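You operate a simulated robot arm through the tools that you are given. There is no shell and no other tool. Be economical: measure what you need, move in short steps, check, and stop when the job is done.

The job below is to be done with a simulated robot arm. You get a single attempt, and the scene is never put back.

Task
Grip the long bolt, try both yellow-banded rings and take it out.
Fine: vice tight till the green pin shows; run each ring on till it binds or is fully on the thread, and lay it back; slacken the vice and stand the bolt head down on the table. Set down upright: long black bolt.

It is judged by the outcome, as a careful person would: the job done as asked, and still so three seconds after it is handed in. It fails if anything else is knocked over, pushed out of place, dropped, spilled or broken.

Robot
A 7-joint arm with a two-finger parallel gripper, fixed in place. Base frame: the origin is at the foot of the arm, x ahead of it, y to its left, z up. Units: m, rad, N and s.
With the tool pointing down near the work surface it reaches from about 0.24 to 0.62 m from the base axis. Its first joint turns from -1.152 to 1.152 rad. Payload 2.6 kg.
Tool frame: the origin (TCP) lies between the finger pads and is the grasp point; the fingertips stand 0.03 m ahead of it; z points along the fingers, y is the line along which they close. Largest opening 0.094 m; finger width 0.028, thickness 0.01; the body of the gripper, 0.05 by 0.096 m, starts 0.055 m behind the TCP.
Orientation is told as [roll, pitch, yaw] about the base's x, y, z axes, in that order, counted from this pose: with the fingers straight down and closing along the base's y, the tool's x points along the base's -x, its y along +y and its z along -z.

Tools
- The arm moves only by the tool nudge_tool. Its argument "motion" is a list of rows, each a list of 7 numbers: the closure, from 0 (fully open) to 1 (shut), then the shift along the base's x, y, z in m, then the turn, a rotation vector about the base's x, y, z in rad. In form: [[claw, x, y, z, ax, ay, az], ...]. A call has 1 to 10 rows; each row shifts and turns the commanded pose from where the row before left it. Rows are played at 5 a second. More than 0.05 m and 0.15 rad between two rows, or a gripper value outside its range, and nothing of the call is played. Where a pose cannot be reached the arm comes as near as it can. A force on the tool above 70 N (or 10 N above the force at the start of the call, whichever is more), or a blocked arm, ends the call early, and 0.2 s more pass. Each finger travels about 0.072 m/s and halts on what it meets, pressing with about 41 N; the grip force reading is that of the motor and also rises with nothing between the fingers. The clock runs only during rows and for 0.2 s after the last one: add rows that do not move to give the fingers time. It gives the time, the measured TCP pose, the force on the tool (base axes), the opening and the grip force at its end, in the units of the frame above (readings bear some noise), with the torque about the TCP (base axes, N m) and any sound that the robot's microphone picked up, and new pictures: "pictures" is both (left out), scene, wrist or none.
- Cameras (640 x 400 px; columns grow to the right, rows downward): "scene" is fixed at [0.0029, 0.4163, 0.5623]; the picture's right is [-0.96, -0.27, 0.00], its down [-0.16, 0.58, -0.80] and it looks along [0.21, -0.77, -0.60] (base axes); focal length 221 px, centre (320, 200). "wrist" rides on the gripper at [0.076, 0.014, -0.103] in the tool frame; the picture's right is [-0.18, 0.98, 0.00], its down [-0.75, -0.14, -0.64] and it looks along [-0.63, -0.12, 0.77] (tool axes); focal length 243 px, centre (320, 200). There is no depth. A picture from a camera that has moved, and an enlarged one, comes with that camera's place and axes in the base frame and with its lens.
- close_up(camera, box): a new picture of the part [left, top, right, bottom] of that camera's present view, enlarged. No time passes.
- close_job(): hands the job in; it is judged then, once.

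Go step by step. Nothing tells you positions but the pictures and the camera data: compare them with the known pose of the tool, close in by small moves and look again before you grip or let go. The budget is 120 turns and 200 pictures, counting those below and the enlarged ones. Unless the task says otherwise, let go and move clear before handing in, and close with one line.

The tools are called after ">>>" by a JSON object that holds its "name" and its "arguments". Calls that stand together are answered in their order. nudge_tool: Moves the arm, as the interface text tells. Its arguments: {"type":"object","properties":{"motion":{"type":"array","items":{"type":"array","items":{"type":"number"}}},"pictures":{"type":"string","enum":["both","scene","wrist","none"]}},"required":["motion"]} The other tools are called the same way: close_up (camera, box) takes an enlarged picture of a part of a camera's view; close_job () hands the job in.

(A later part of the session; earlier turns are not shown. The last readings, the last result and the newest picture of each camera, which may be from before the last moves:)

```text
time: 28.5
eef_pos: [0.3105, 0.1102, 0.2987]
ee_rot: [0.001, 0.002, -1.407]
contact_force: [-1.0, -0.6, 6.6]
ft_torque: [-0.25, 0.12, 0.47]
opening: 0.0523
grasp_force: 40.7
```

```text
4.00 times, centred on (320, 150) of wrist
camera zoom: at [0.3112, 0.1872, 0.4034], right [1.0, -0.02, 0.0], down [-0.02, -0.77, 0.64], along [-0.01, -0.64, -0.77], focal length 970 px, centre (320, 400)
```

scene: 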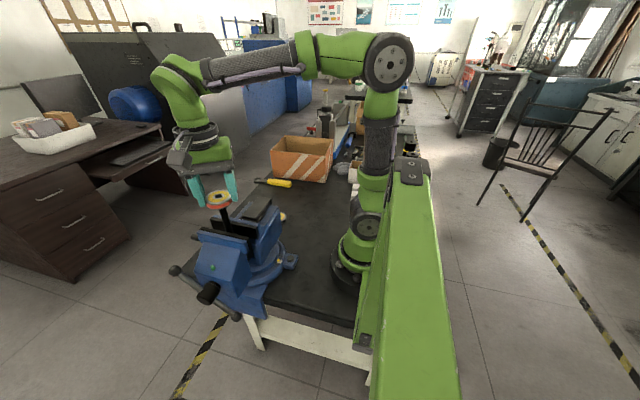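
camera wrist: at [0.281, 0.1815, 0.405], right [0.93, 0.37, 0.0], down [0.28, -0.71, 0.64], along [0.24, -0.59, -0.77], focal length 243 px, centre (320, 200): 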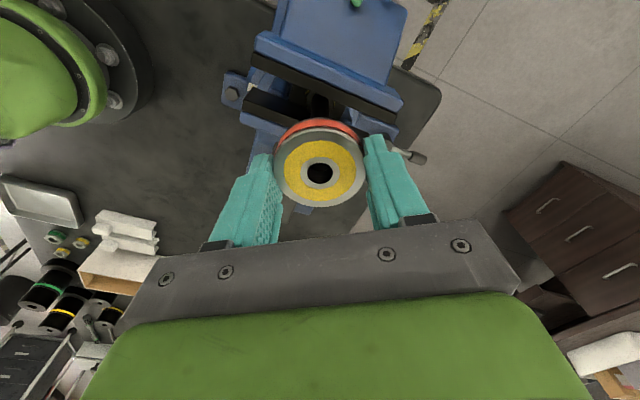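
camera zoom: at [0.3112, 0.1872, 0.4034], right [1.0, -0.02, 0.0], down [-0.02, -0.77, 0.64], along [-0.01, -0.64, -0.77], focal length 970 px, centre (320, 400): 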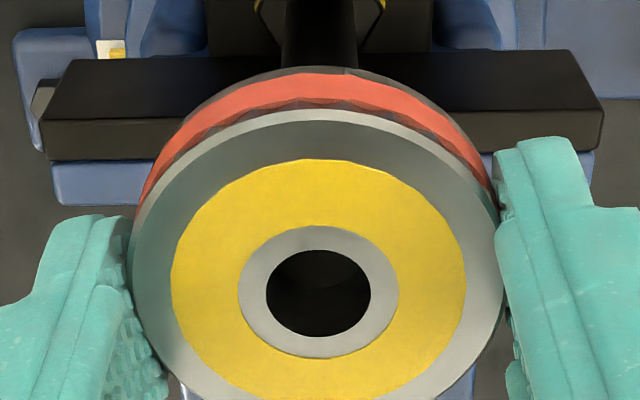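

The ring is down about 6 mm and the fingers have slipped on it, so it may be bound. I'll release, regrip at the right height and turn again to be sure.

>>> {"name": "nudge_tool", "arguments": {"motion": [[0, 0, 0, 0, 0, 0, 0], [0, 0, 0, 0, 0, 0, 0], [0, 0, 0, 0.007, 0, 0, 0.14], [0, 0, 0, 0, 0, 0, 0.14], [0, 0, 0, 0, 0, 0, 0.14], [0, 0, 0, 0, 0, 0, 0.14], [0, 0, 0, 0, 0, 0, 0.14], [0, 0, 0, 0, 0, 0, 0.14], [0, 0, 0, 0, 0, 0, 0.14], [0, 0, 0, 0, 0, 0, 0.14]], "pictures": "wrist"}}

>>> {"name": "close_up", "arguments": {"camera": "scene", "box": [195, 170, 255, 210]}}

>>> {"name": "close_up", "arguments": {"camera": "wrist", "box": [280, 100, 360, 200]}}

```text
time: 30.7
eef_pos: [0.31, 0.1109, 0.3071]
ee_rot: [0.004, 0.002, -0.282]
contact_force: [-0.4, 0.1, 0.1]
ft_torque: [-0.01, 0.02, -0.03]
opening: 0.0941
grasp_force: 0.0
camera wrist: at [0.2412, 0.145, 0.4101], right [0.45, 0.89, 0.0], down [0.69, -0.35, 0.64], along [0.57, -0.29, -0.77], focal length 243 px, centre (320, 200)
```

wrist: 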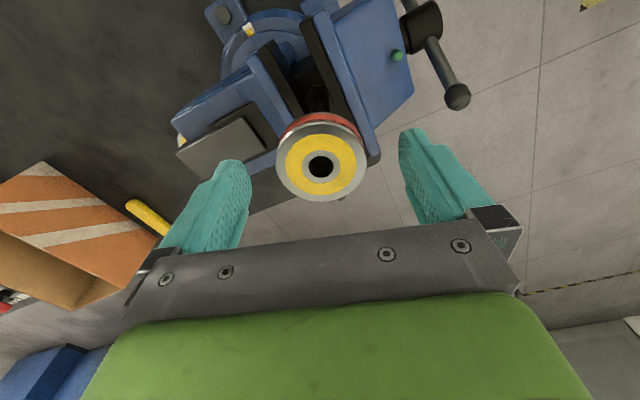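

```text
10.00 times, centred on (225, 190) of scene
camera zoom: at [0.0029, 0.4163, 0.5623], right [-0.96, -0.27, 0.0], down [-0.16, 0.58, -0.8], along [0.21, -0.77, -0.6], focal length 2209 px, centre (1270, 300)
```

zoom: 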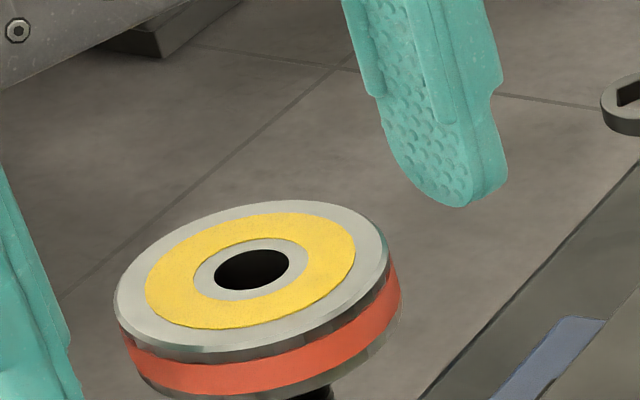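

```text
4.00 times, centred on (320, 150) of wrist
camera zoom: at [0.2412, 0.145, 0.4101], right [0.45, 0.89, 0.0], down [0.69, -0.35, 0.64], along [0.57, -0.29, -0.77], focal length 970 px, centre (320, 400)
```

zoom: 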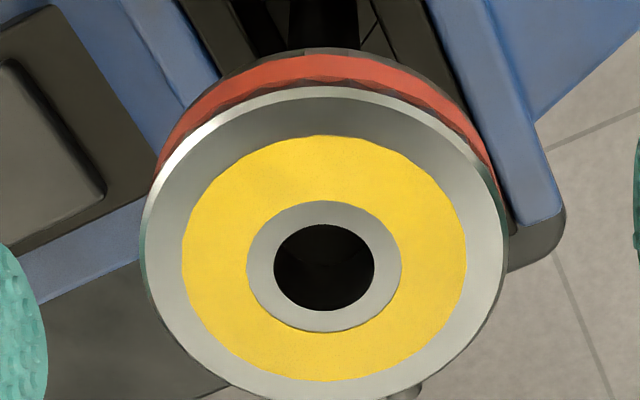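

>>> {"name": "nudge_tool", "arguments": {"motion": [[1, -0.0015, 0, 0, 0, 0, 0], [1, 0, 0, 0, 0, 0, 0], [1, 0, 0, 0, 0, 0, 0], [1, 0, 0, -0.0005, 0, 0, -0.1], [1, 0, 0, -0.0005, 0, 0, -0.1]], "pictures": "none"}}

>>> {"name": "nudge_tool", "arguments": {"motion": [[1, 0, 0, -0.0005, 0, 0, -0.1], [1, 0, 0, -0.0005, 0, 0, -0.1], [1, 0, 0, -0.0005, 0, 0, -0.1]], "pictures": "none"}}

>>> {"name": "nudge_tool", "arguments": {"motion": [[1, 0, 0, -0.0005, 0, 0, -0.1], [1, 0, 0, -0.0005, 0, 0, -0.1], [1, 0, 0, -0.0005, 0, 0, -0.1]], "pictures": "none"}}

>>> {"name": "close_up", "arguments": {"camera": "scene", "box": [195, 170, 255, 210]}}

```text
time: 31.9
eef_pos: [0.3088, 0.1112, 0.306]
ee_rot: [0.006, 0.002, -0.482]
contact_force: [0.4, 6.6, 1.8]
ft_torque: [0.56, -0.04, 1.31]
opening: 0.052
grasp_force: 40.7
```

```text
time: 32.7
eef_pos: [0.3105, 0.1096, 0.305]
ee_rot: [0.004, 0.001, -0.787]
contact_force: [3.7, 7.2, 10.7]
ft_torque: [0.46, -0.35, 0.71]
opening: 0.0533
grasp_force: 41.1
```

```text
time: 33.5
eef_pos: [0.3088, 0.1098, 0.301]
ee_rot: [0.002, 0.003, -1.083]
contact_force: [6.8, 9.6, 8.6]
ft_torque: [0.57, -0.55, 1.07]
opening: 0.0527
grasp_force: 41.6
```

```text
10.00 times, centred on (225, 190) of scene
camera zoom: at [0.0029, 0.4163, 0.5623], right [-0.96, -0.27, 0.0], down [-0.16, 0.58, -0.8], along [0.21, -0.77, -0.6], focal length 2209 px, centre (1270, 300)
```

zoom: 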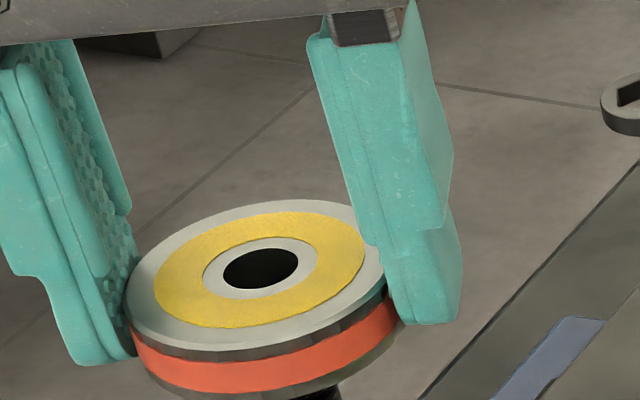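

Torque rises at once and the fingers slip with no descent, so the red ring is bound. I'll unscrew it counter-clockwise.

>>> {"name": "nudge_tool", "arguments": {"motion": [[1, 0.001, 0.001, 0.001, 0, 0, 0.14], [1, 0, 0, 0.0005, 0, 0, 0.14], [1, 0, 0, 0.0005, 0, 0, 0.14], [1, 0, 0, 0.0005, 0, 0, 0.14], [1, 0, 0, 0.0005, 0, 0, 0.14], [1, 0, 0, 0.0005, 0, 0, 0.14], [1, 0, 0, 0.0005, 0, 0, 0.14]], "pictures": "none"}}

>>> {"name": "nudge_tool", "arguments": {"motion": [[1, 0, 0, 0.0005, 0, 0, 0.14], [1, 0, 0, 0.0005, 0, 0, 0.14], [1, 0, 0, 0.0005, 0, 0, 0.14], [1, 0, 0, 0.0005, 0, 0, 0.14], [1, 0, 0, 0.0005, 0, 0, 0.14], [1, 0, 0, 0.0005, 0, 0, 0.14], [1, 0, 0, 0.0005, 0, 0, 0.14], [1, 0, 0, 0.0005, 0, 0, 0.14]], "pictures": "none"}}

>>> {"name": "close_up", "arguments": {"camera": "scene", "box": [195, 170, 255, 210]}}

```text
time: 35.1
eef_pos: [0.3103, 0.1109, 0.3057]
ee_rot: [0.003, 0.003, -0.104]
contact_force: [0.0, -0.7, -1.8]
ft_torque: [0.01, -0.04, -0.01]
opening: 0.0525
grasp_force: 40.3
```

```text
time: 36.9
eef_pos: [0.3104, 0.1119, 0.3113]
ee_rot: [0.003, 0.0, 1.017]
contact_force: [-0.2, -0.5, -2.0]
ft_torque: [0.01, 0.0, 0.01]
opening: 0.0524
grasp_force: 40.9
```

```text
10.00 times, centred on (225, 190) of scene
camera zoom: at [0.0029, 0.4163, 0.5623], right [-0.96, -0.27, 0.0], down [-0.16, 0.58, -0.8], along [0.21, -0.77, -0.6], focal length 2209 px, centre (1270, 300)
```

zoom: 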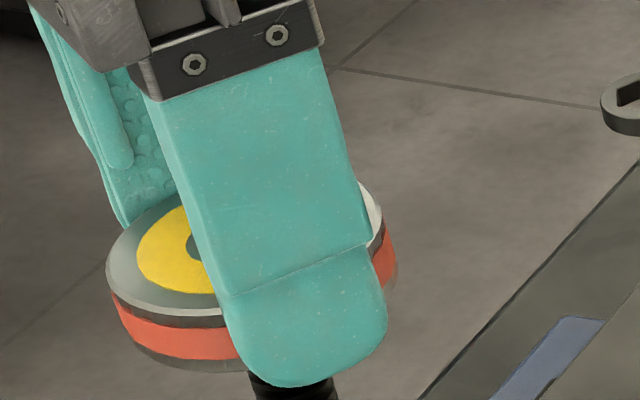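

It is free of the bolt now, carrying only its own weight. To rule out cross-threading I'll start it once more, better centred.

>>> {"name": "nudge_tool", "arguments": {"motion": [[1, -0.0007, -0.0007, -0.002, 0, 0, 0], [1, 0, 0, -0.002, 0, 0, 0], [1, 0, 0, -0.001, 0, 0, 0.1], [1, 0, 0, 0, 0, 0, 0.1]], "pictures": "none"}}

>>> {"name": "nudge_tool", "arguments": {"motion": [[1, 0, 0, -0.001, 0, 0, -0.14], [1, 0, 0, -0.001, 0, 0, -0.14], [1, 0, 0, -0.0005, 0, 0, -0.14], [1, 0, 0, -0.0005, 0, 0, -0.14], [1, 0, 0, -0.0005, 0, 0, -0.14], [1, 0, 0, -0.0005, 0, 0, -0.14]], "pictures": "none"}}

>>> {"name": "nudge_tool", "arguments": {"motion": [[1, 0, 0, -0.0005, 0, 0, -0.14], [1, 0, 0, -0.0005, 0, 0, -0.14], [1, 0, 0, -0.0005, 0, 0, -0.14], [1, 0, 0, -0.0005, 0, 0, -0.14], [1, 0, 0, -0.0005, 0, 0, -0.14], [1, 0, 0, -0.0005, 0, 0, -0.14]], "pictures": "none"}}

>>> {"name": "close_up", "arguments": {"camera": "scene", "box": [195, 170, 255, 210]}}

```text
time: 37.9
eef_pos: [0.3095, 0.1124, 0.3054]
ee_rot: [0.004, 0.001, 1.218]
contact_force: [4.5, 5.7, -1.4]
ft_torque: [0.39, -0.56, 0.02]
opening: 0.0521
grasp_force: 40.6
```

```text
time: 39.3
eef_pos: [0.3103, 0.112, 0.3024]
ee_rot: [0.003, 0.0, 0.37]
contact_force: [-4.5, 3.3, 26.1]
ft_torque: [0.06, 0.4, 0.07]
opening: 0.0523
grasp_force: 41.0
```

```text
time: 40.7
eef_pos: [0.3078, 0.1108, 0.2974]
ee_rot: [0.001, 0.005, -0.468]
contact_force: [1.3, 7.2, 2.5]
ft_torque: [0.34, 0.02, 0.28]
opening: 0.0523
grasp_force: 40.6
```

```text
10.00 times, centred on (225, 190) of scene
camera zoom: at [0.0029, 0.4163, 0.5623], right [-0.96, -0.27, 0.0], down [-0.16, 0.58, -0.8], along [0.21, -0.77, -0.6], focal length 2209 px, centre (1270, 300)
```

zoom: 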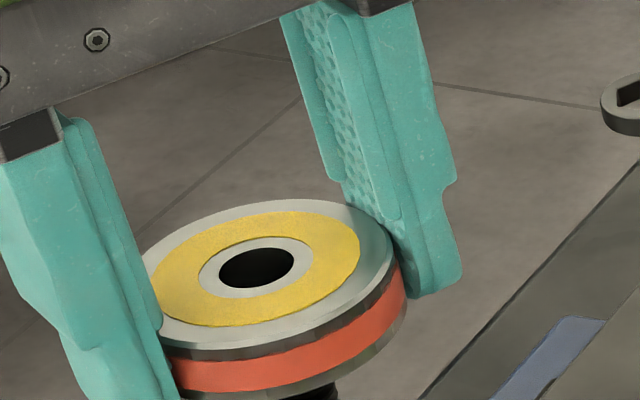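

>>> {"name": "nudge_tool", "arguments": {"motion": [[1, 0.0005, 0.0005, 0, 0, 0, -0.14], [1, 0, 0, 0, 0, 0, -0.14], [1, 0, 0, 0, 0, 0, -0.14]], "pictures": "none"}}

>>> {"name": "nudge_tool", "arguments": {"motion": [[1, 0, 0, 0, 0, 0, -0.14], [1, 0, 0, -0.0005, 0, 0, -0.14], [1, 0, 0, 0, 0, 0, -0.14]], "pictures": "none"}}

>>> {"name": "close_up", "arguments": {"camera": "scene", "box": [195, 170, 255, 210]}}

```text
time: 41.5
eef_pos: [0.3101, 0.1112, 0.2983]
ee_rot: [0.001, 0.0, -0.886]
contact_force: [1.4, 2.2, -5.9]
ft_torque: [0.07, -0.16, 0.71]
opening: 0.0534
grasp_force: 41.5
```

```text
time: 42.3
eef_pos: [0.3101, 0.112, 0.2988]
ee_rot: [0.005, 0.001, -1.305]
contact_force: [-0.5, -0.8, 4.1]
ft_torque: [-0.07, 0.07, 0.94]
opening: 0.0534
grasp_force: 41.1
```

```text
10.00 times, centred on (225, 190) of scene
camera zoom: at [0.0029, 0.4163, 0.5624], right [-0.96, -0.27, 0.0], down [-0.16, 0.58, -0.8], along [0.21, -0.77, -0.6], focal length 2209 px, centre (1270, 300)
```

zoom: 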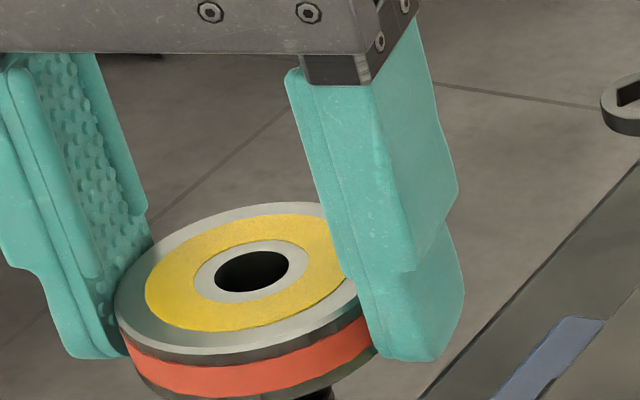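

It binds at the same place with no side load, so the bind is genuine. I'll unscrew it and lift clear.

>>> {"name": "nudge_tool", "arguments": {"motion": [[1, 0, 0, 0.0005, 0, 0, 0.14], [1, 0, 0, 0.0005, 0, 0, 0.14], [1, 0, 0, 0.0005, 0, 0, 0.14], [1, 0, 0, 0.0005, 0, 0, 0.14], [1, 0, 0, 0.0005, 0, 0, 0.14], [1, 0, 0, 0.0005, 0, 0, 0.14], [1, 0, 0, 0.0005, 0, 0, 0.14], [1, 0, 0, 0.0005, 0, 0, 0.14], [1, 0, 0, 0.0005, 0, 0, 0.14], [1, 0, 0, 0.0005, 0, 0, 0.14]], "pictures": "none"}}

>>> {"name": "nudge_tool", "arguments": {"motion": [[1, 0, 0, 0.0005, 0, 0, 0.14], [1, 0, 0, 0.0005, 0, 0, 0.14], [1, 0, 0, 0.0005, 0, 0, 0.14], [1, 0, 0, 0.0005, 0, 0, 0.14], [1, 0, 0, 0.0005, 0, 0, 0.14], [1, 0, 0, 0.001, 0, 0, 0.14], [1, 0, 0, 0.001, 0, 0, 0.14], [1, 0, 0, 0.001, 0, 0, 0.14]], "pictures": "none"}}

>>> {"name": "nudge_tool", "arguments": {"motion": [[1, 0, 0, 0.002, 0, 0, 0], [1, 0, 0, 0.002, 0, 0, 0], [1, 0, 0, 0.004, 0, 0, 0], [1, 0, 0, 0.01, 0, 0, 0]], "pictures": "scene"}}

```text
time: 44.5
eef_pos: [0.3092, 0.112, 0.302]
ee_rot: [0.003, 0.002, 0.099]
contact_force: [0.4, 0.0, -1.6]
ft_torque: [0.0, 0.03, -0.02]
opening: 0.0534
grasp_force: 41.4
```

```text
time: 46.3
eef_pos: [0.3096, 0.1096, 0.3089]
ee_rot: [0.005, 0.002, 1.219]
contact_force: [0.1, 0.4, -1.4]
ft_torque: [0.02, 0.01, -0.02]
opening: 0.0533
grasp_force: 40.9
```

```text
time: 47.3
eef_pos: [0.3103, 0.1133, 0.3265]
ee_rot: [0.005, 0.003, 1.214]
contact_force: [-0.1, 0.7, -1.0]
ft_torque: [-0.03, 0.01, 0.0]
opening: 0.053
grasp_force: 41.0
```

scene: 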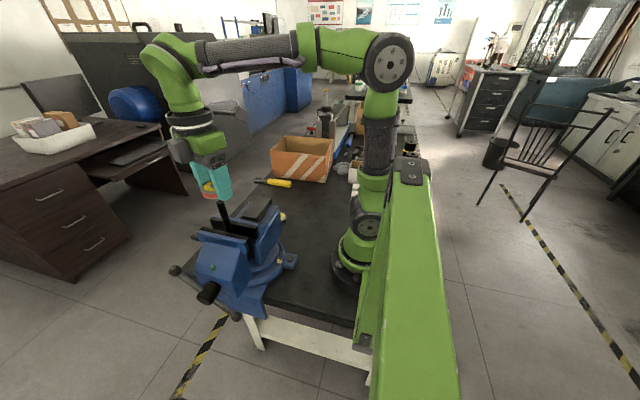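

The ring is off the bolt. I'll carry it back to its place at [0.233, −0.196].

>>> {"name": "nudge_tool", "arguments": {"motion": [[1, 0, -0.01, 0.04, 0, 0, -0.121], [1, 0, -0.03, 0.02, 0, 0, -0.121], [1, 0, -0.04, 0, 0, 0, -0.121], [1, 0, -0.04, 0, 0, 0, -0.121], [1, 0, -0.04, 0, 0, 0, -0.121], [1, 0, -0.04, 0, 0, 0, -0.121], [1, 0, -0.04, -0.01, 0, 0, -0.121], [1, -0.03, -0.03, -0.01, 0, 0, -0.121], [1, -0.03, -0.03, -0.01, 0, 0, -0.121], [1, -0.017, -0.009, -0.02, 0, 0, -0.121]], "pictures": "none"}}

>>> {"name": "nudge_tool", "arguments": {"motion": [[1, 0, 0, -0.045, 0, 0, 0], [1, 0, 0, -0.045, 0, 0, 0], [1, 0, 0, -0.045, 0, 0, 0], [1, 0, 0, -0.04, 0, 0, 0], [1, 0, 0, -0.03, 0, 0, 0], [1, 0, 0, -0.02, 0, 0, 0], [1, 0, 0, 0, 0, 0, 0]]}}

>>> {"name": "close_up", "arguments": {"camera": "scene", "box": [260, 180, 340, 240]}}

```text
time: 49.5
eef_pos: [0.236, -0.1965, 0.335]
ee_rot: [0.004, 0.001, 0.003]
contact_force: [0.1, -0.5, -2.4]
ft_torque: [0.0, 0.0, 0.02]
opening: 0.0529
grasp_force: 41.0
```

```text
time: 51.1
eef_pos: [0.231, -0.1975, 0.1123]
ee_rot: [0.004, 0.004, 0.006]
contact_force: [1.2, 0.9, -0.8]
ft_torque: [-0.01, 0.01, -0.01]
opening: 0.0532
grasp_force: 41.2
camera wrist: at [0.1555, -0.1853, 0.2163], right [0.18, 0.98, 0.0], down [0.76, -0.14, 0.64], along [0.63, -0.11, -0.77], focal length 243 px, centre (320, 200)
```

scene: 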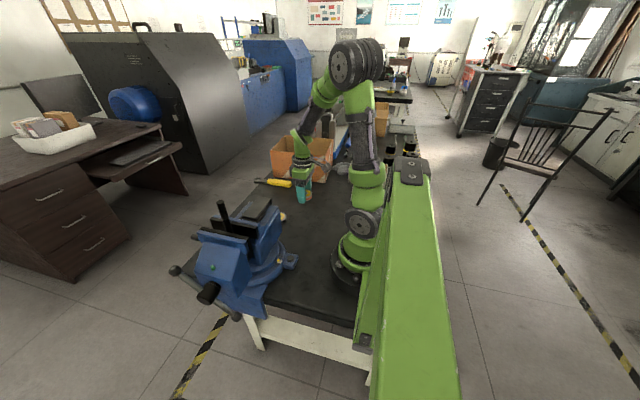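
wrist: 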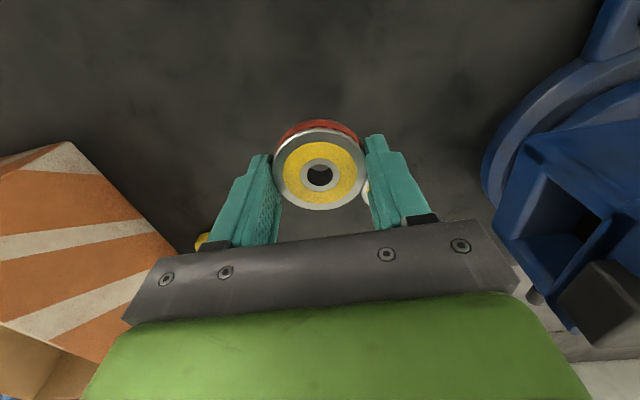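

```text
6.67 times, centred on (300, 210) of scene
camera zoom: at [0.0029, 0.4163, 0.5623], right [-0.96, -0.27, 0.0], down [-0.16, 0.58, -0.8], along [0.21, -0.77, -0.6], focal length 1473 px, centre (453, 133)
```

zoom: 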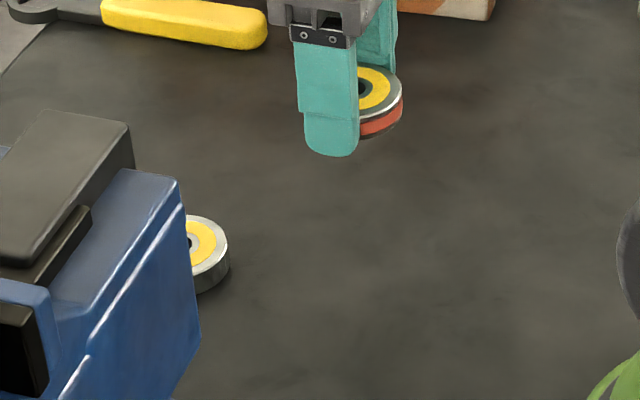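

>>> {"name": "nudge_tool", "arguments": {"motion": [[1, 0.001, 0, -0.03, 0, 0, 0], [1, 0, 0, -0.03, 0, 0, 0], [1, 0, 0, -0.012, 0, 0, 0], [1, 0, 0, -0.004, 0, 0, 0], [1, 0, 0, -0.002, 0, 0, 0], [1, 0, 0, -0.001, 0, 0, 0]], "pictures": "wrist"}}

```text
time: 52.5
eef_pos: [0.2354, -0.1979, 0.0328]
ee_rot: [0.003, 0.0, 0.004]
contact_force: [-0.1, -0.7, -2.8]
ft_torque: [0.02, -0.02, -0.02]
opening: 0.0531
grasp_force: 41.1
camera wrist: at [0.1583, -0.1849, 0.1358], right [0.18, 0.98, 0.0], down [0.76, -0.14, 0.64], along [0.63, -0.11, -0.77], focal length 243 px, centre (320, 200)
```

wrist: 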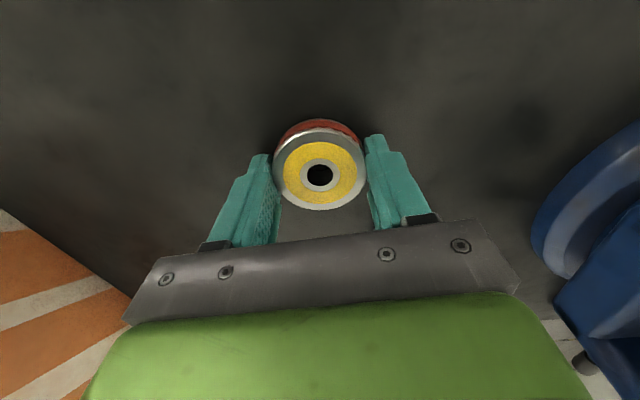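

>>> {"name": "nudge_tool", "arguments": {"motion": [[1, 0, 0, -0.001, 0, 0, 0], [1, 0, 0, -0.001, 0, 0, 0]], "pictures": "none"}}

>>> {"name": "close_up", "arguments": {"camera": "scene", "box": [280, 195, 320, 225]}}

```text
time: 53.1
eef_pos: [0.2348, -0.1964, 0.0297]
ee_rot: [0.004, -0.001, 0.005]
contact_force: [-3.2, 2.2, 7.2]
ft_torque: [-0.25, -0.07, 0.01]
opening: 0.0535
grasp_force: 40.9
```

```text
13.33 times, centred on (300, 210) of scene
camera zoom: at [0.0029, 0.4163, 0.5623], right [-0.96, -0.27, 0.0], down [-0.16, 0.58, -0.8], along [0.21, -0.77, -0.6], focal length 2945 px, centre (587, 67)
```

zoom: 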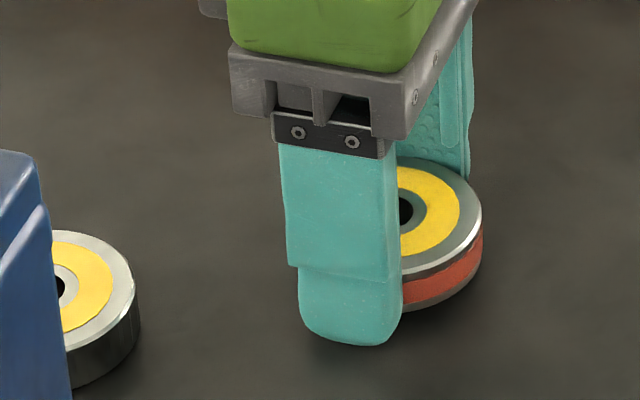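

It has touched the table. I'll release, rise and move to the grey ring.

>>> {"name": "nudge_tool", "arguments": {"motion": [[0, 0, 0, 0, 0, 0, 0], [0, 0, 0, 0, 0, 0, 0], [0, 0, 0, 0.02, 0, 0, 0], [0, 0, 0, 0.04, 0, 0, 0], [0, 0, 0, 0.04, 0, 0, 0], [0, 0.04, 0.02, 0, 0, 0, 0], [0, 0.04, 0.031, 0, 0, 0, 0], [0, 0, 0, 0, 0, 0, 0]]}}

```text
refused: row 7 steps farther than a row can; nothing moved
```

>>> {"name": "nudge_tool", "arguments": {"motion": [[0, 0, 0, 0, 0, 0, 0], [0, 0, 0, 0, 0, 0, 0], [0, 0, 0, 0.02, 0, 0, 0], [0, 0, 0, 0.04, 0, 0, 0], [0, 0, 0, 0.04, 0, 0, 0], [0, 0.03, 0.02, 0, 0, 0, 0], [0, 0.03, 0.02, 0, 0, 0, 0], [0, 0.02, 0.011, 0, 0, 0, 0], [0, 0, 0, 0, 0, 0, 0]]}}

```text
time: 53.5
eef_pos: [0.2343, -0.1884, 0.0308]
ee_rot: [0.026, 0.008, 0.006]
contact_force: [-9.9, 33.5, 44.4]
ft_torque: [-0.89, -0.2, -0.12]
opening: 0.0747
grasp_force: 0.1
stopped in row 2: the force on the tool passed its limit (the readings are from after the stop); the commanded pose is now the measured one
camera wrist: at [0.1584, -0.1772, 0.1352], right [0.18, 0.98, 0.02], down [0.76, -0.15, 0.63], along [0.63, -0.1, -0.77], focal length 243 px, centre (320, 200)
```

scene: 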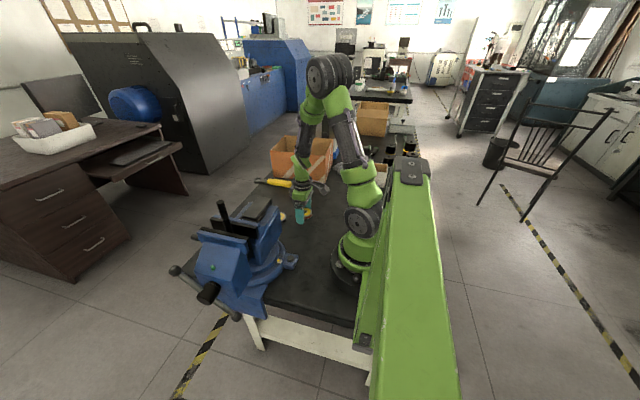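
wrist: 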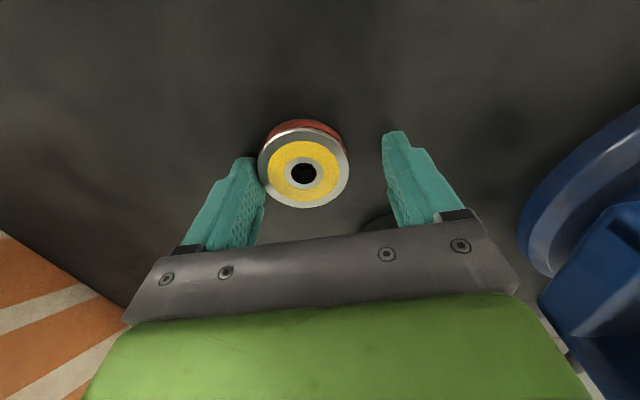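

A fingertip is dragging on the table. I'll raise slightly before opening further.

>>> {"name": "nudge_tool", "arguments": {"motion": [[0.2, 0, 0, 0.003, 0, 0, 0], [0.2, 0, 0, 0.003, 0, 0, 0]], "pictures": "wrist"}}

```text
time: 54.1
eef_pos: [0.2342, -0.1927, 0.0361]
ee_rot: [0.016, 0.006, 0.004]
contact_force: [0.4, 0.1, 0.0]
ft_torque: [0.01, -0.02, 0.0]
opening: 0.0751
grasp_force: 0.1
camera wrist: at [0.1584, -0.1807, 0.1397], right [0.18, 0.98, 0.01], down [0.76, -0.15, 0.64], along [0.63, -0.1, -0.77], focal length 243 px, centre (320, 200)
```

wrist: 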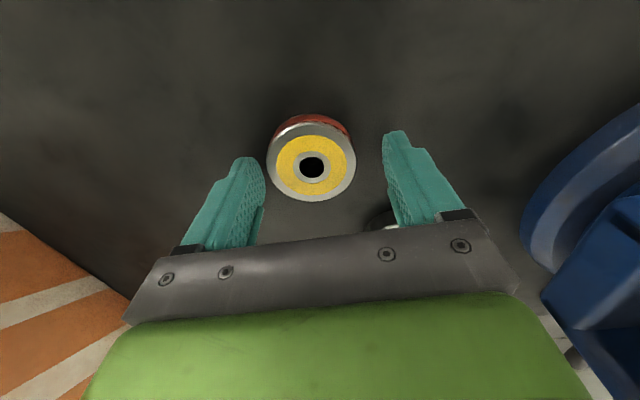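

>>> {"name": "nudge_tool", "arguments": {"motion": [[0, 0, -0.002, 0.03, -0.012, -0.004, 0], [0, 0, 0, 0.04, 0, 0, 0], [0, 0, 0, 0.04, 0, 0, 0], [0, 0.03, 0.02, 0, 0, 0, 0], [0, 0.03, 0.02, 0, 0, 0, 0], [0, 0.02, 0.011, 0, 0, 0, 0], [0, 0, 0, 0, 0, 0, 0]]}}

```text
time: 55.8
eef_pos: [0.3146, -0.1428, 0.149]
ee_rot: [0.005, 0.002, 0.004]
contact_force: [-0.2, 0.0, 0.1]
ft_torque: [0.06, -0.01, -0.01]
opening: 0.0937
grasp_force: 0.1
camera wrist: at [0.2383, -0.1293, 0.2535], right [0.18, 0.98, 0.0], down [0.76, -0.14, 0.64], along [0.63, -0.11, -0.77], focal length 243 px, centre (320, 200)
```

scene: 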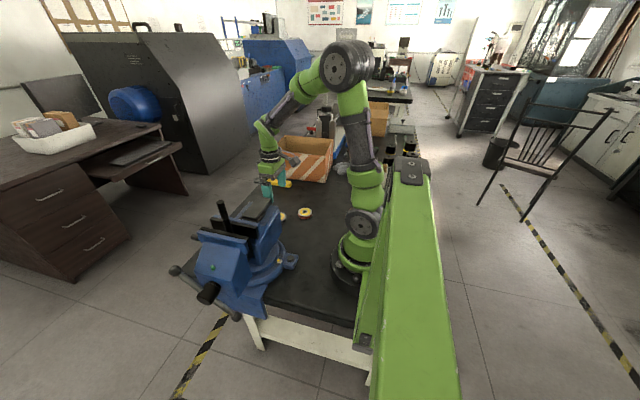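
wrist: 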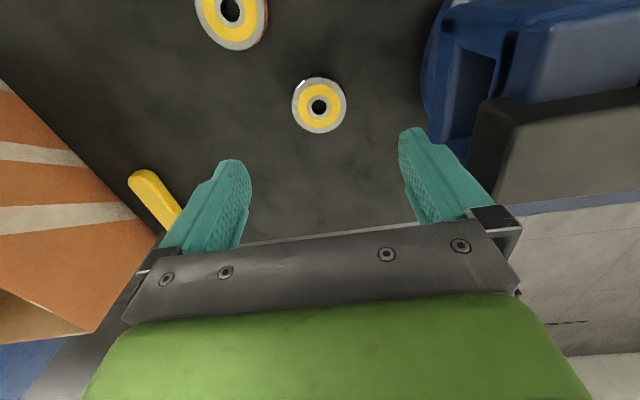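

Red ring is back at [0.233, −0.196], standing flat. The grey one is right under the gripper, so I'll go down and grip it.

>>> {"name": "nudge_tool", "arguments": {"motion": [[0, 0.0015, 0, -0.04, 0, 0, 0], [0, 0, 0, -0.04, 0, 0, 0], [0, 0, 0, -0.03, 0, 0, 0], [0, 0, 0, -0.003, 0, 0, 0], [0, 0, 0, 0, 0, 0, 0]], "pictures": "wrist"}}

```text
time: 57.0
eef_pos: [0.3158, -0.1424, 0.035]
ee_rot: [0.004, 0.002, 0.005]
contact_force: [0.2, -0.5, -0.6]
ft_torque: [0.0, -0.04, 0.05]
opening: 0.0941
grasp_force: 0.1
camera wrist: at [0.2389, -0.1297, 0.1377], right [0.18, 0.98, 0.0], down [0.76, -0.14, 0.64], along [0.63, -0.11, -0.77], focal length 243 px, centre (320, 200)
```

wrist: 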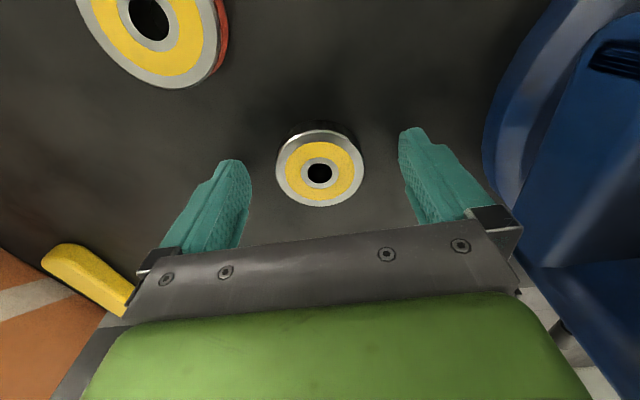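

>>> {"name": "nudge_tool", "arguments": {"motion": [[1, 0, 0, 0, 0, 0, 0], [1, 0, 0, 0, 0, 0, 0], [1, 0, 0, 0, 0, 0, 0], [1, 0, 0, 0, 0, 0, 0], [1, 0, 0, 0.02, 0, 0, 0], [1, 0, 0, 0.045, 0, 0, 0.14], [1, 0, 0, 0.045, 0, 0, 0.14], [1, 0, 0, 0.045, 0, 0, 0.14], [1, 0, 0, 0.045, 0, 0, 0.14], [1, 0, 0, 0.045, 0, 0, 0.14]], "pictures": "none"}}

>>> {"name": "nudge_tool", "arguments": {"motion": [[1, 0, 0, 0.045, 0, 0, 0.14], [1, 0, 0, 0.045, 0, 0, 0.14], [1, -0.001, 0.04, 0, 0, 0, 0.14], [1, -0.001, 0.045, 0, 0, 0, 0.14], [1, -0.001, 0.045, 0, 0, 0, 0.14], [1, -0.001, 0.045, 0, 0, 0, 0.14], [1, -0.001, 0.045, 0, 0, 0, 0], [1, -0.001, 0.0335, 0, 0, 0, 0], [1, 0, 0, -0.02, 0, 0, 0], [1, 0, 0, 0, 0, 0, 0]]}}

>>> {"name": "close_up", "arguments": {"camera": "wrist", "box": [280, 100, 360, 200]}}

>>> {"name": "close_up", "arguments": {"camera": "scene", "box": [195, 170, 255, 210]}}

```text
time: 59.1
eef_pos: [0.3145, -0.143, 0.2819]
ee_rot: [0.006, 0.003, 0.708]
contact_force: [-0.1, 0.0, -1.5]
ft_torque: [-0.01, 0.04, -0.01]
opening: 0.0515
grasp_force: 41.0
```

```text
time: 61.4
eef_pos: [0.3079, 0.1111, 0.3472]
ee_rot: [0.005, 0.001, 1.544]
contact_force: [-0.1, 0.8, -2.0]
ft_torque: [0.01, -0.02, 0.0]
opening: 0.0515
grasp_force: 40.6
camera wrist: at [0.291, 0.0348, 0.4509], right [-0.98, 0.21, 0.0], down [0.16, 0.75, 0.64], along [0.13, 0.63, -0.77], focal length 243 px, centre (320, 200)
```

scene: 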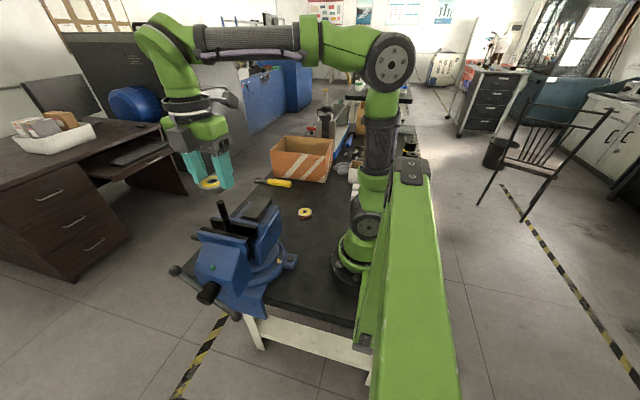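
wrist: 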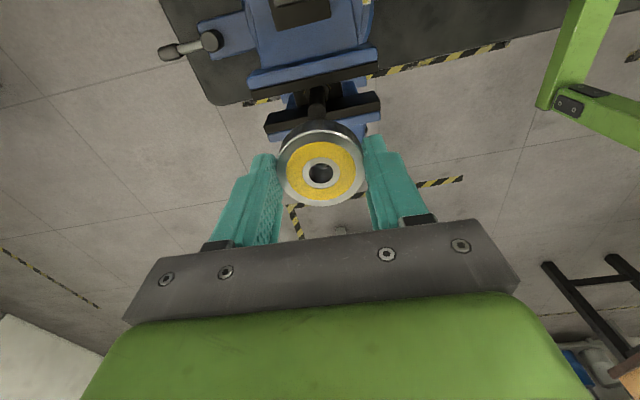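

```text
4.00 times, centred on (320, 150) of wrist
camera zoom: at [0.291, 0.0348, 0.4509], right [-0.98, 0.21, 0.0], down [0.16, 0.75, 0.64], along [0.13, 0.63, -0.77], focal length 970 px, centre (320, 400)
```

zoom: 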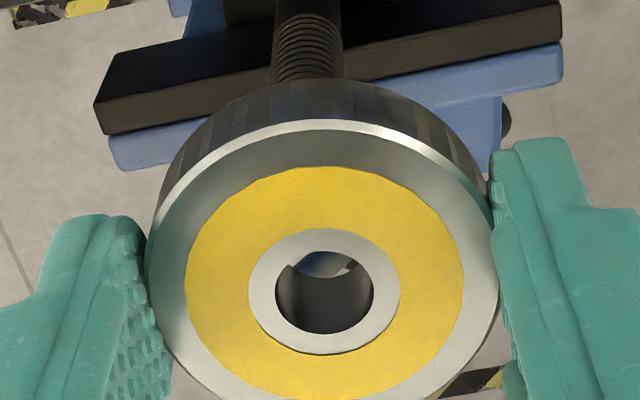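

```text
10.00 times, centred on (225, 190) of scene
camera zoom: at [0.0029, 0.4163, 0.5623], right [-0.96, -0.27, 0.0], down [-0.16, 0.58, -0.8], along [0.21, -0.77, -0.6], focal length 2209 px, centre (1270, 300)
```

zoom: 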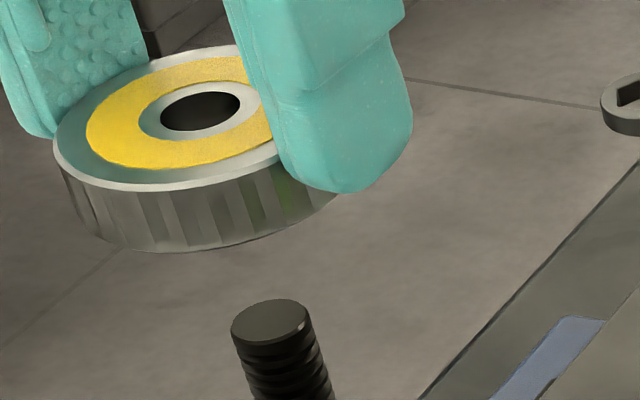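

Both views agree within 2–3 mm. From the red ring I know the mating tool position is near [0.310, 0.1117], so I'll go there, lower to just above the tip, then ease on.

>>> {"name": "nudge_tool", "arguments": {"motion": [[1, 0.002, 0.0003, -0.015, 0, 0, 0], [1, 0, 0, -0.015, 0, 0, 0], [1, 0, 0, -0.003, 0, 0, 0], [1, 0, 0, -0.002, 0, 0, 0], [1, 0, 0, -0.001, 0, 0, 0]], "pictures": "none"}}

>>> {"name": "nudge_tool", "arguments": {"motion": [[1, 0, 0, -0.001, 0, 0, 0], [1, 0, 0, -0.001, 0, 0, 0]], "pictures": "none"}}

>>> {"name": "close_up", "arguments": {"camera": "wrist", "box": [280, 100, 360, 200]}}

>>> {"name": "close_up", "arguments": {"camera": "scene", "box": [195, 170, 255, 210]}}

```text
time: 62.5
eef_pos: [0.3115, 0.1104, 0.3127]
ee_rot: [0.005, 0.001, 1.545]
contact_force: [-0.5, 1.2, -0.2]
ft_torque: [-0.01, 0.0, -0.03]
opening: 0.0513
grasp_force: 41.1
```

```text
time: 63.1
eef_pos: [0.3099, 0.1111, 0.3106]
ee_rot: [0.006, 0.001, 1.545]
contact_force: [0.3, -0.2, -1.8]
ft_torque: [-0.01, 0.0, 0.0]
opening: 0.0514
grasp_force: 41.3
```

```text
4.00 times, centred on (320, 150) of wrist
camera zoom: at [0.295, 0.0348, 0.4138], right [-0.98, 0.21, 0.0], down [0.16, 0.75, 0.64], along [0.13, 0.63, -0.77], focal length 970 px, centre (320, 400)
```

zoom: 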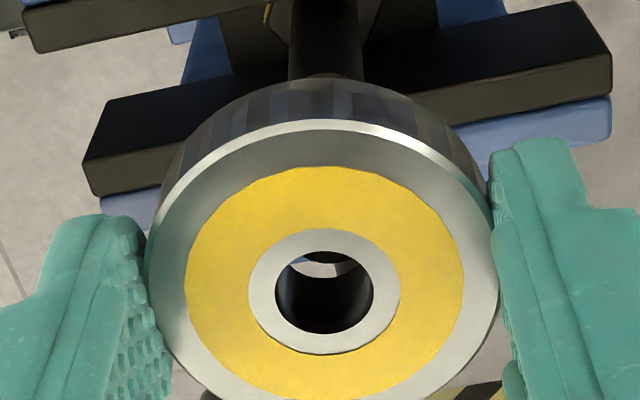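

```text
10.00 times, centred on (225, 190) of scene
camera zoom: at [0.0029, 0.4163, 0.5623], right [-0.96, -0.27, 0.0], down [-0.16, 0.58, -0.8], along [0.21, -0.77, -0.6], focal length 2209 px, centre (1270, 300)
```

zoom: 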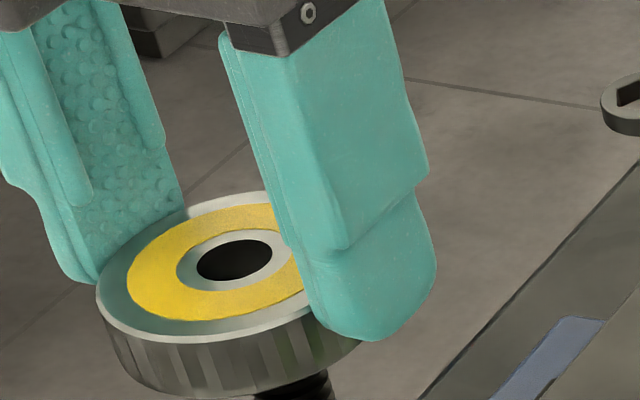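

>>> {"name": "nudge_tool", "arguments": {"motion": [[1, 0, -0.0005, -0.001, 0, 0, 0], [1, 0, 0, -0.001, 0, 0, 0], [1, 0, 0, -0.001, 0, 0, 0]], "pictures": "none"}}

>>> {"name": "close_up", "arguments": {"camera": "wrist", "box": [280, 100, 360, 200]}}

```text
time: 64.0
eef_pos: [0.3118, 0.1106, 0.3088]
ee_rot: [-0.003, -0.001, 1.545]
contact_force: [-8.1, -3.1, 34.0]
ft_torque: [0.01, 0.45, -0.06]
opening: 0.052
grasp_force: 41.5
```

```text
4.00 times, centred on (320, 150) of wrist
camera zoom: at [0.295, 0.0339, 0.4119], right [-0.98, 0.21, 0.0], down [0.16, 0.75, 0.64], along [0.14, 0.63, -0.77], focal length 970 px, centre (320, 400)
```

zoom: 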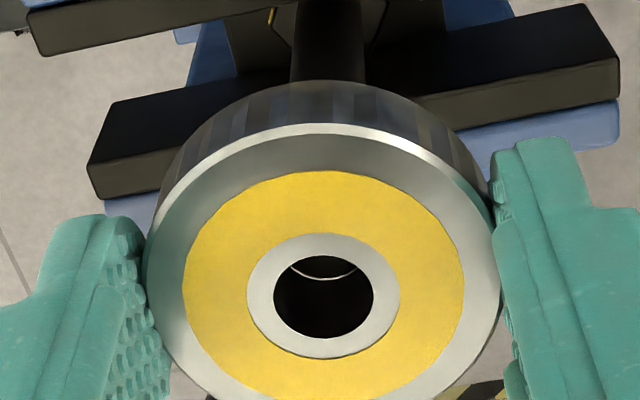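

Contact at 34 N, bolt in the bore's mouth, as with the first ring. Turning clockwise gently.

>>> {"name": "nudge_tool", "arguments": {"motion": [[1, -0.001, 0, 0, 0, 0, -0.14], [1, 0, 0, 0, 0, 0, -0.14], [1, 0, 0, 0, 0, 0, -0.14], [1, 0, 0, -0.0003, 0, 0, -0.14], [1, 0, 0, -0.0003, 0, 0, -0.14], [1, 0, 0, -0.0003, 0, 0, -0.14], [1, 0, 0, -0.0003, 0, 0, -0.14], [1, 0, 0, -0.0003, 0, 0, -0.14]], "pictures": "none"}}

>>> {"name": "nudge_tool", "arguments": {"motion": [[1, 0, 0, -0.0005, 0, 0, -0.14], [1, 0, 0, -0.0005, 0, 0, -0.14], [1, 0, 0, -0.0005, 0, 0, -0.14], [1, 0, 0, -0.0005, 0, 0, -0.14], [1, 0, 0, -0.0005, 0, 0, -0.14], [1, 0, 0, -0.0005, 0, 0, -0.14]], "pictures": "none"}}

>>> {"name": "close_up", "arguments": {"camera": "scene", "box": [195, 170, 255, 210]}}

```text
time: 65.8
eef_pos: [0.3108, 0.1127, 0.3053]
ee_rot: [0.006, 0.005, 0.419]
contact_force: [-12.1, -3.0, 8.5]
ft_torque: [-0.56, 1.27, 0.01]
opening: 0.0514
grasp_force: 40.9
```

```text
time: 67.2
eef_pos: [0.3114, 0.1124, 0.3036]
ee_rot: [0.007, 0.004, -0.417]
contact_force: [-13.0, 10.3, 11.2]
ft_torque: [0.51, 1.22, 0.02]
opening: 0.0517
grasp_force: 41.4
```

```text
10.00 times, centred on (225, 190) of scene
camera zoom: at [0.0028, 0.4163, 0.5623], right [-0.96, -0.27, 0.0], down [-0.16, 0.58, -0.8], along [0.21, -0.77, -0.6], focal length 2209 px, centre (1270, 300)
```

zoom: 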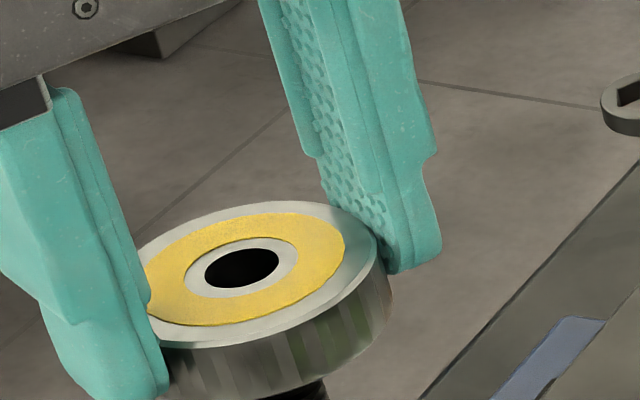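

Turning freely with no torque. I'll trim the side load and keep turning.

>>> {"name": "nudge_tool", "arguments": {"motion": [[1, -0.0015, 0.0005, -0.0005, 0, 0, -0.14], [1, 0, 0, -0.0005, 0, 0, -0.14], [1, 0, 0, -0.0005, 0, 0, -0.14], [1, 0, 0, -0.0005, 0, 0, -0.14], [1, 0, 0, -0.0005, 0, 0, -0.14], [1, 0, 0, -0.0005, 0, 0, -0.14], [1, 0, 0, -0.0005, 0, 0, -0.14], [1, 0, 0, -0.0005, 0, 0, -0.14]], "pictures": "none"}}

>>> {"name": "close_up", "arguments": {"camera": "scene", "box": [195, 170, 255, 210]}}

>>> {"name": "close_up", "arguments": {"camera": "wrist", "box": [280, 100, 360, 200]}}

```text
time: 69.0
eef_pos: [0.3099, 0.1122, 0.2994]
ee_rot: [0.009, 0.004, -1.538]
contact_force: [0.6, 11.8, 26.7]
ft_torque: [0.25, 0.06, 0.02]
opening: 0.0515
grasp_force: 40.4
```

```text
10.00 times, centred on (225, 190) of scene
camera zoom: at [0.0028, 0.4163, 0.5624], right [-0.96, -0.27, 0.0], down [-0.16, 0.58, -0.8], along [0.21, -0.77, -0.6], focal length 2209 px, centre (1270, 300)
```

zoom: 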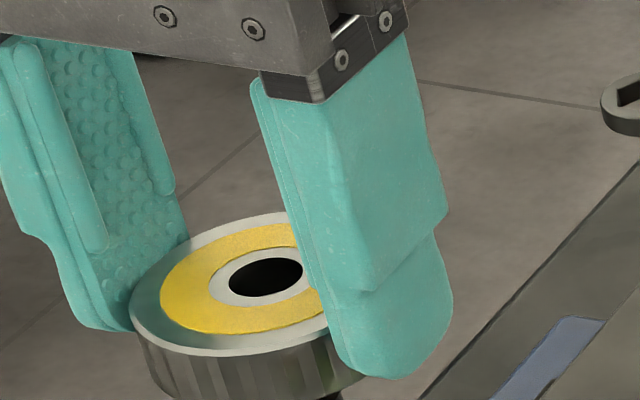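

```text
4.00 times, centred on (320, 150) of wrist
camera zoom: at [0.3201, 0.1875, 0.4039], right [0.99, -0.15, 0.01], down [-0.12, -0.76, 0.64], along [-0.09, -0.63, -0.77], focal length 970 px, centre (320, 400)
```

zoom: 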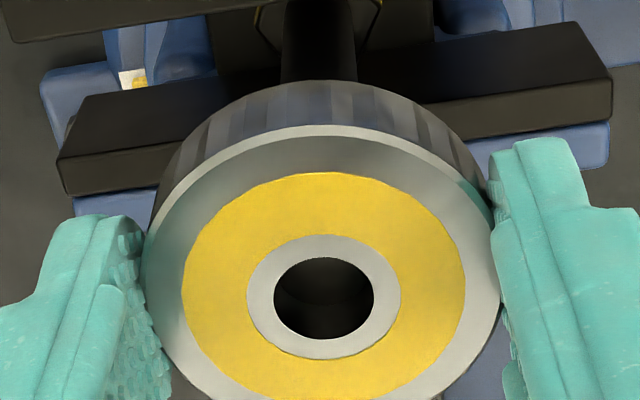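

It turns freely (torque ≈0) and has gone past where the red one bound. I'll release, look, then swing back and regrip for the next half turn.

>>> {"name": "nudge_tool", "arguments": {"motion": [[0, 0, 0, 0, 0, 0, 0], [0, 0, 0, 0, 0, 0, 0], [0, 0, 0, 0, 0, 0, 0.145], [0, 0, 0, 0, 0, 0, 0.145], [0, 0, 0, 0, 0, 0, 0.145], [0, 0, 0, 0, 0, 0, 0.145], [0, 0, 0, 0, 0, 0, 0.145], [0, 0, 0, 0, 0, 0, 0.145], [0, 0, 0, 0, 0, 0, 0.145], [0, 0, 0, 0, 0, 0, 0.145]], "pictures": "none"}}

>>> {"name": "close_up", "arguments": {"camera": "scene", "box": [195, 170, 255, 210]}}

>>> {"name": "close_up", "arguments": {"camera": "wrist", "box": [280, 100, 360, 200]}}

```text
time: 71.2
eef_pos: [0.3087, 0.1106, 0.2988]
ee_rot: [0.005, 0.002, -0.37]
contact_force: [0.0, 0.1, -0.3]
ft_torque: [0.03, 0.01, -0.02]
opening: 0.0942
grasp_force: 0.0
```

```text
10.00 times, centred on (225, 190) of scene
camera zoom: at [0.0029, 0.4163, 0.5623], right [-0.96, -0.27, 0.0], down [-0.16, 0.58, -0.8], along [0.21, -0.77, -0.6], focal length 2209 px, centre (1270, 300)
```

zoom: 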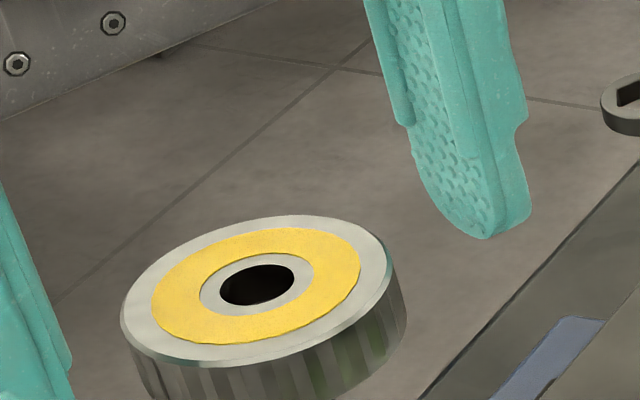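

```text
4.00 times, centred on (320, 150) of wrist
camera zoom: at [0.2431, 0.1506, 0.4032], right [0.53, 0.85, 0.0], down [0.65, -0.41, 0.64], along [0.54, -0.34, -0.77], focal length 970 px, centre (320, 400)
```

zoom: 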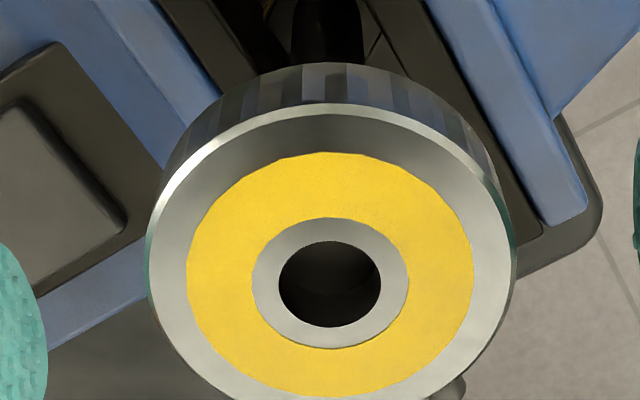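

The grey ring sits level and about 7 mm on. I'll regrip from +1.5 rad and run it down further.

>>> {"name": "nudge_tool", "arguments": {"motion": [[0, -0.001, 0.001, 0.004, 0, 0, 0.145], [0, 0, 0, 0, 0, 0, 0.145], [0, 0, 0, 0, 0, 0, 0.145], [0, 0, 0, 0, 0, 0, 0.145], [0, 0, 0, 0, 0, 0, 0.145], [0, 0, 0, 0, 0, 0, 0.145], [0, 0, 0, 0, 0, 0, 0.145], [0, 0, 0, 0, 0, 0, 0.145], [0, 0, 0, 0, 0, 0, 0.145], [0, 0, 0, 0, 0, 0, 0.145]], "pictures": "none"}}

>>> {"name": "nudge_tool", "arguments": {"motion": [[0, 0, 0, 0, 0, 0, 0.145], [0, 0, 0, 0, 0, 0, 0.145], [1, 0, 0, 0, 0, 0, 0.145], [1, 0, 0, 0, 0, 0, 0], [1, 0, 0, 0, 0, 0, 0], [1, 0, 0, 0, 0, 0, 0]], "pictures": "none"}}

>>> {"name": "nudge_tool", "arguments": {"motion": [[1, 0, 0, -0.0003, 0, 0, -0.14], [1, 0, 0, -0.0003, 0, 0, -0.14], [1, 0, 0, -0.0003, 0, 0, -0.14], [1, 0, 0, -0.0003, 0, 0, -0.14], [1, 0, 0, -0.0003, 0, 0, -0.14], [1, 0, 0, -0.0003, 0, 0, -0.14], [1, 0, 0, -0.0003, 0, 0, -0.14]], "pictures": "none"}}

>>> {"name": "close_up", "arguments": {"camera": "scene", "box": [195, 175, 255, 215]}}

```text
time: 73.3
eef_pos: [0.3083, 0.1128, 0.3029]
ee_rot: [0.005, 0.004, 1.08]
contact_force: [-0.6, -0.9, -0.5]
ft_torque: [-0.03, -0.01, -0.01]
opening: 0.094
grasp_force: 0.0
```

```text
time: 74.8
eef_pos: [0.3094, 0.1119, 0.3048]
ee_rot: [0.002, 0.004, 1.511]
contact_force: [8.5, -2.6, -0.8]
ft_torque: [-0.53, -0.92, 0.01]
opening: 0.052
grasp_force: 40.9
```

```text
time: 76.3
eef_pos: [0.3076, 0.1128, 0.2996]
ee_rot: [0.006, 0.0, 0.532]
contact_force: [7.6, 2.8, 12.9]
ft_torque: [0.4, -0.7, 0.06]
opening: 0.052
grasp_force: 40.2
```

```text
10.00 times, centred on (225, 195) of scene
camera zoom: at [0.0029, 0.4163, 0.5624], right [-0.96, -0.27, 0.0], down [-0.16, 0.58, -0.8], along [0.21, -0.77, -0.6], focal length 2209 px, centre (1270, 250)
```

zoom: 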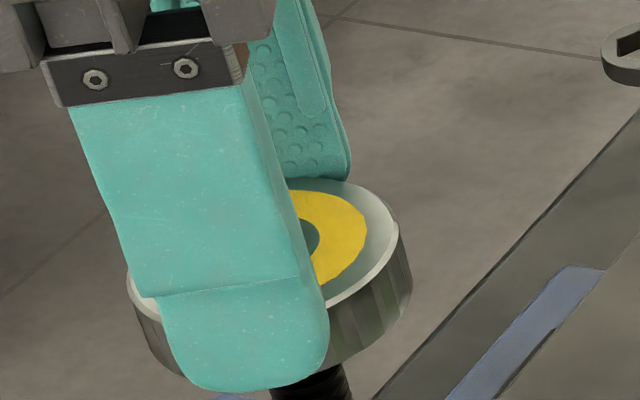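

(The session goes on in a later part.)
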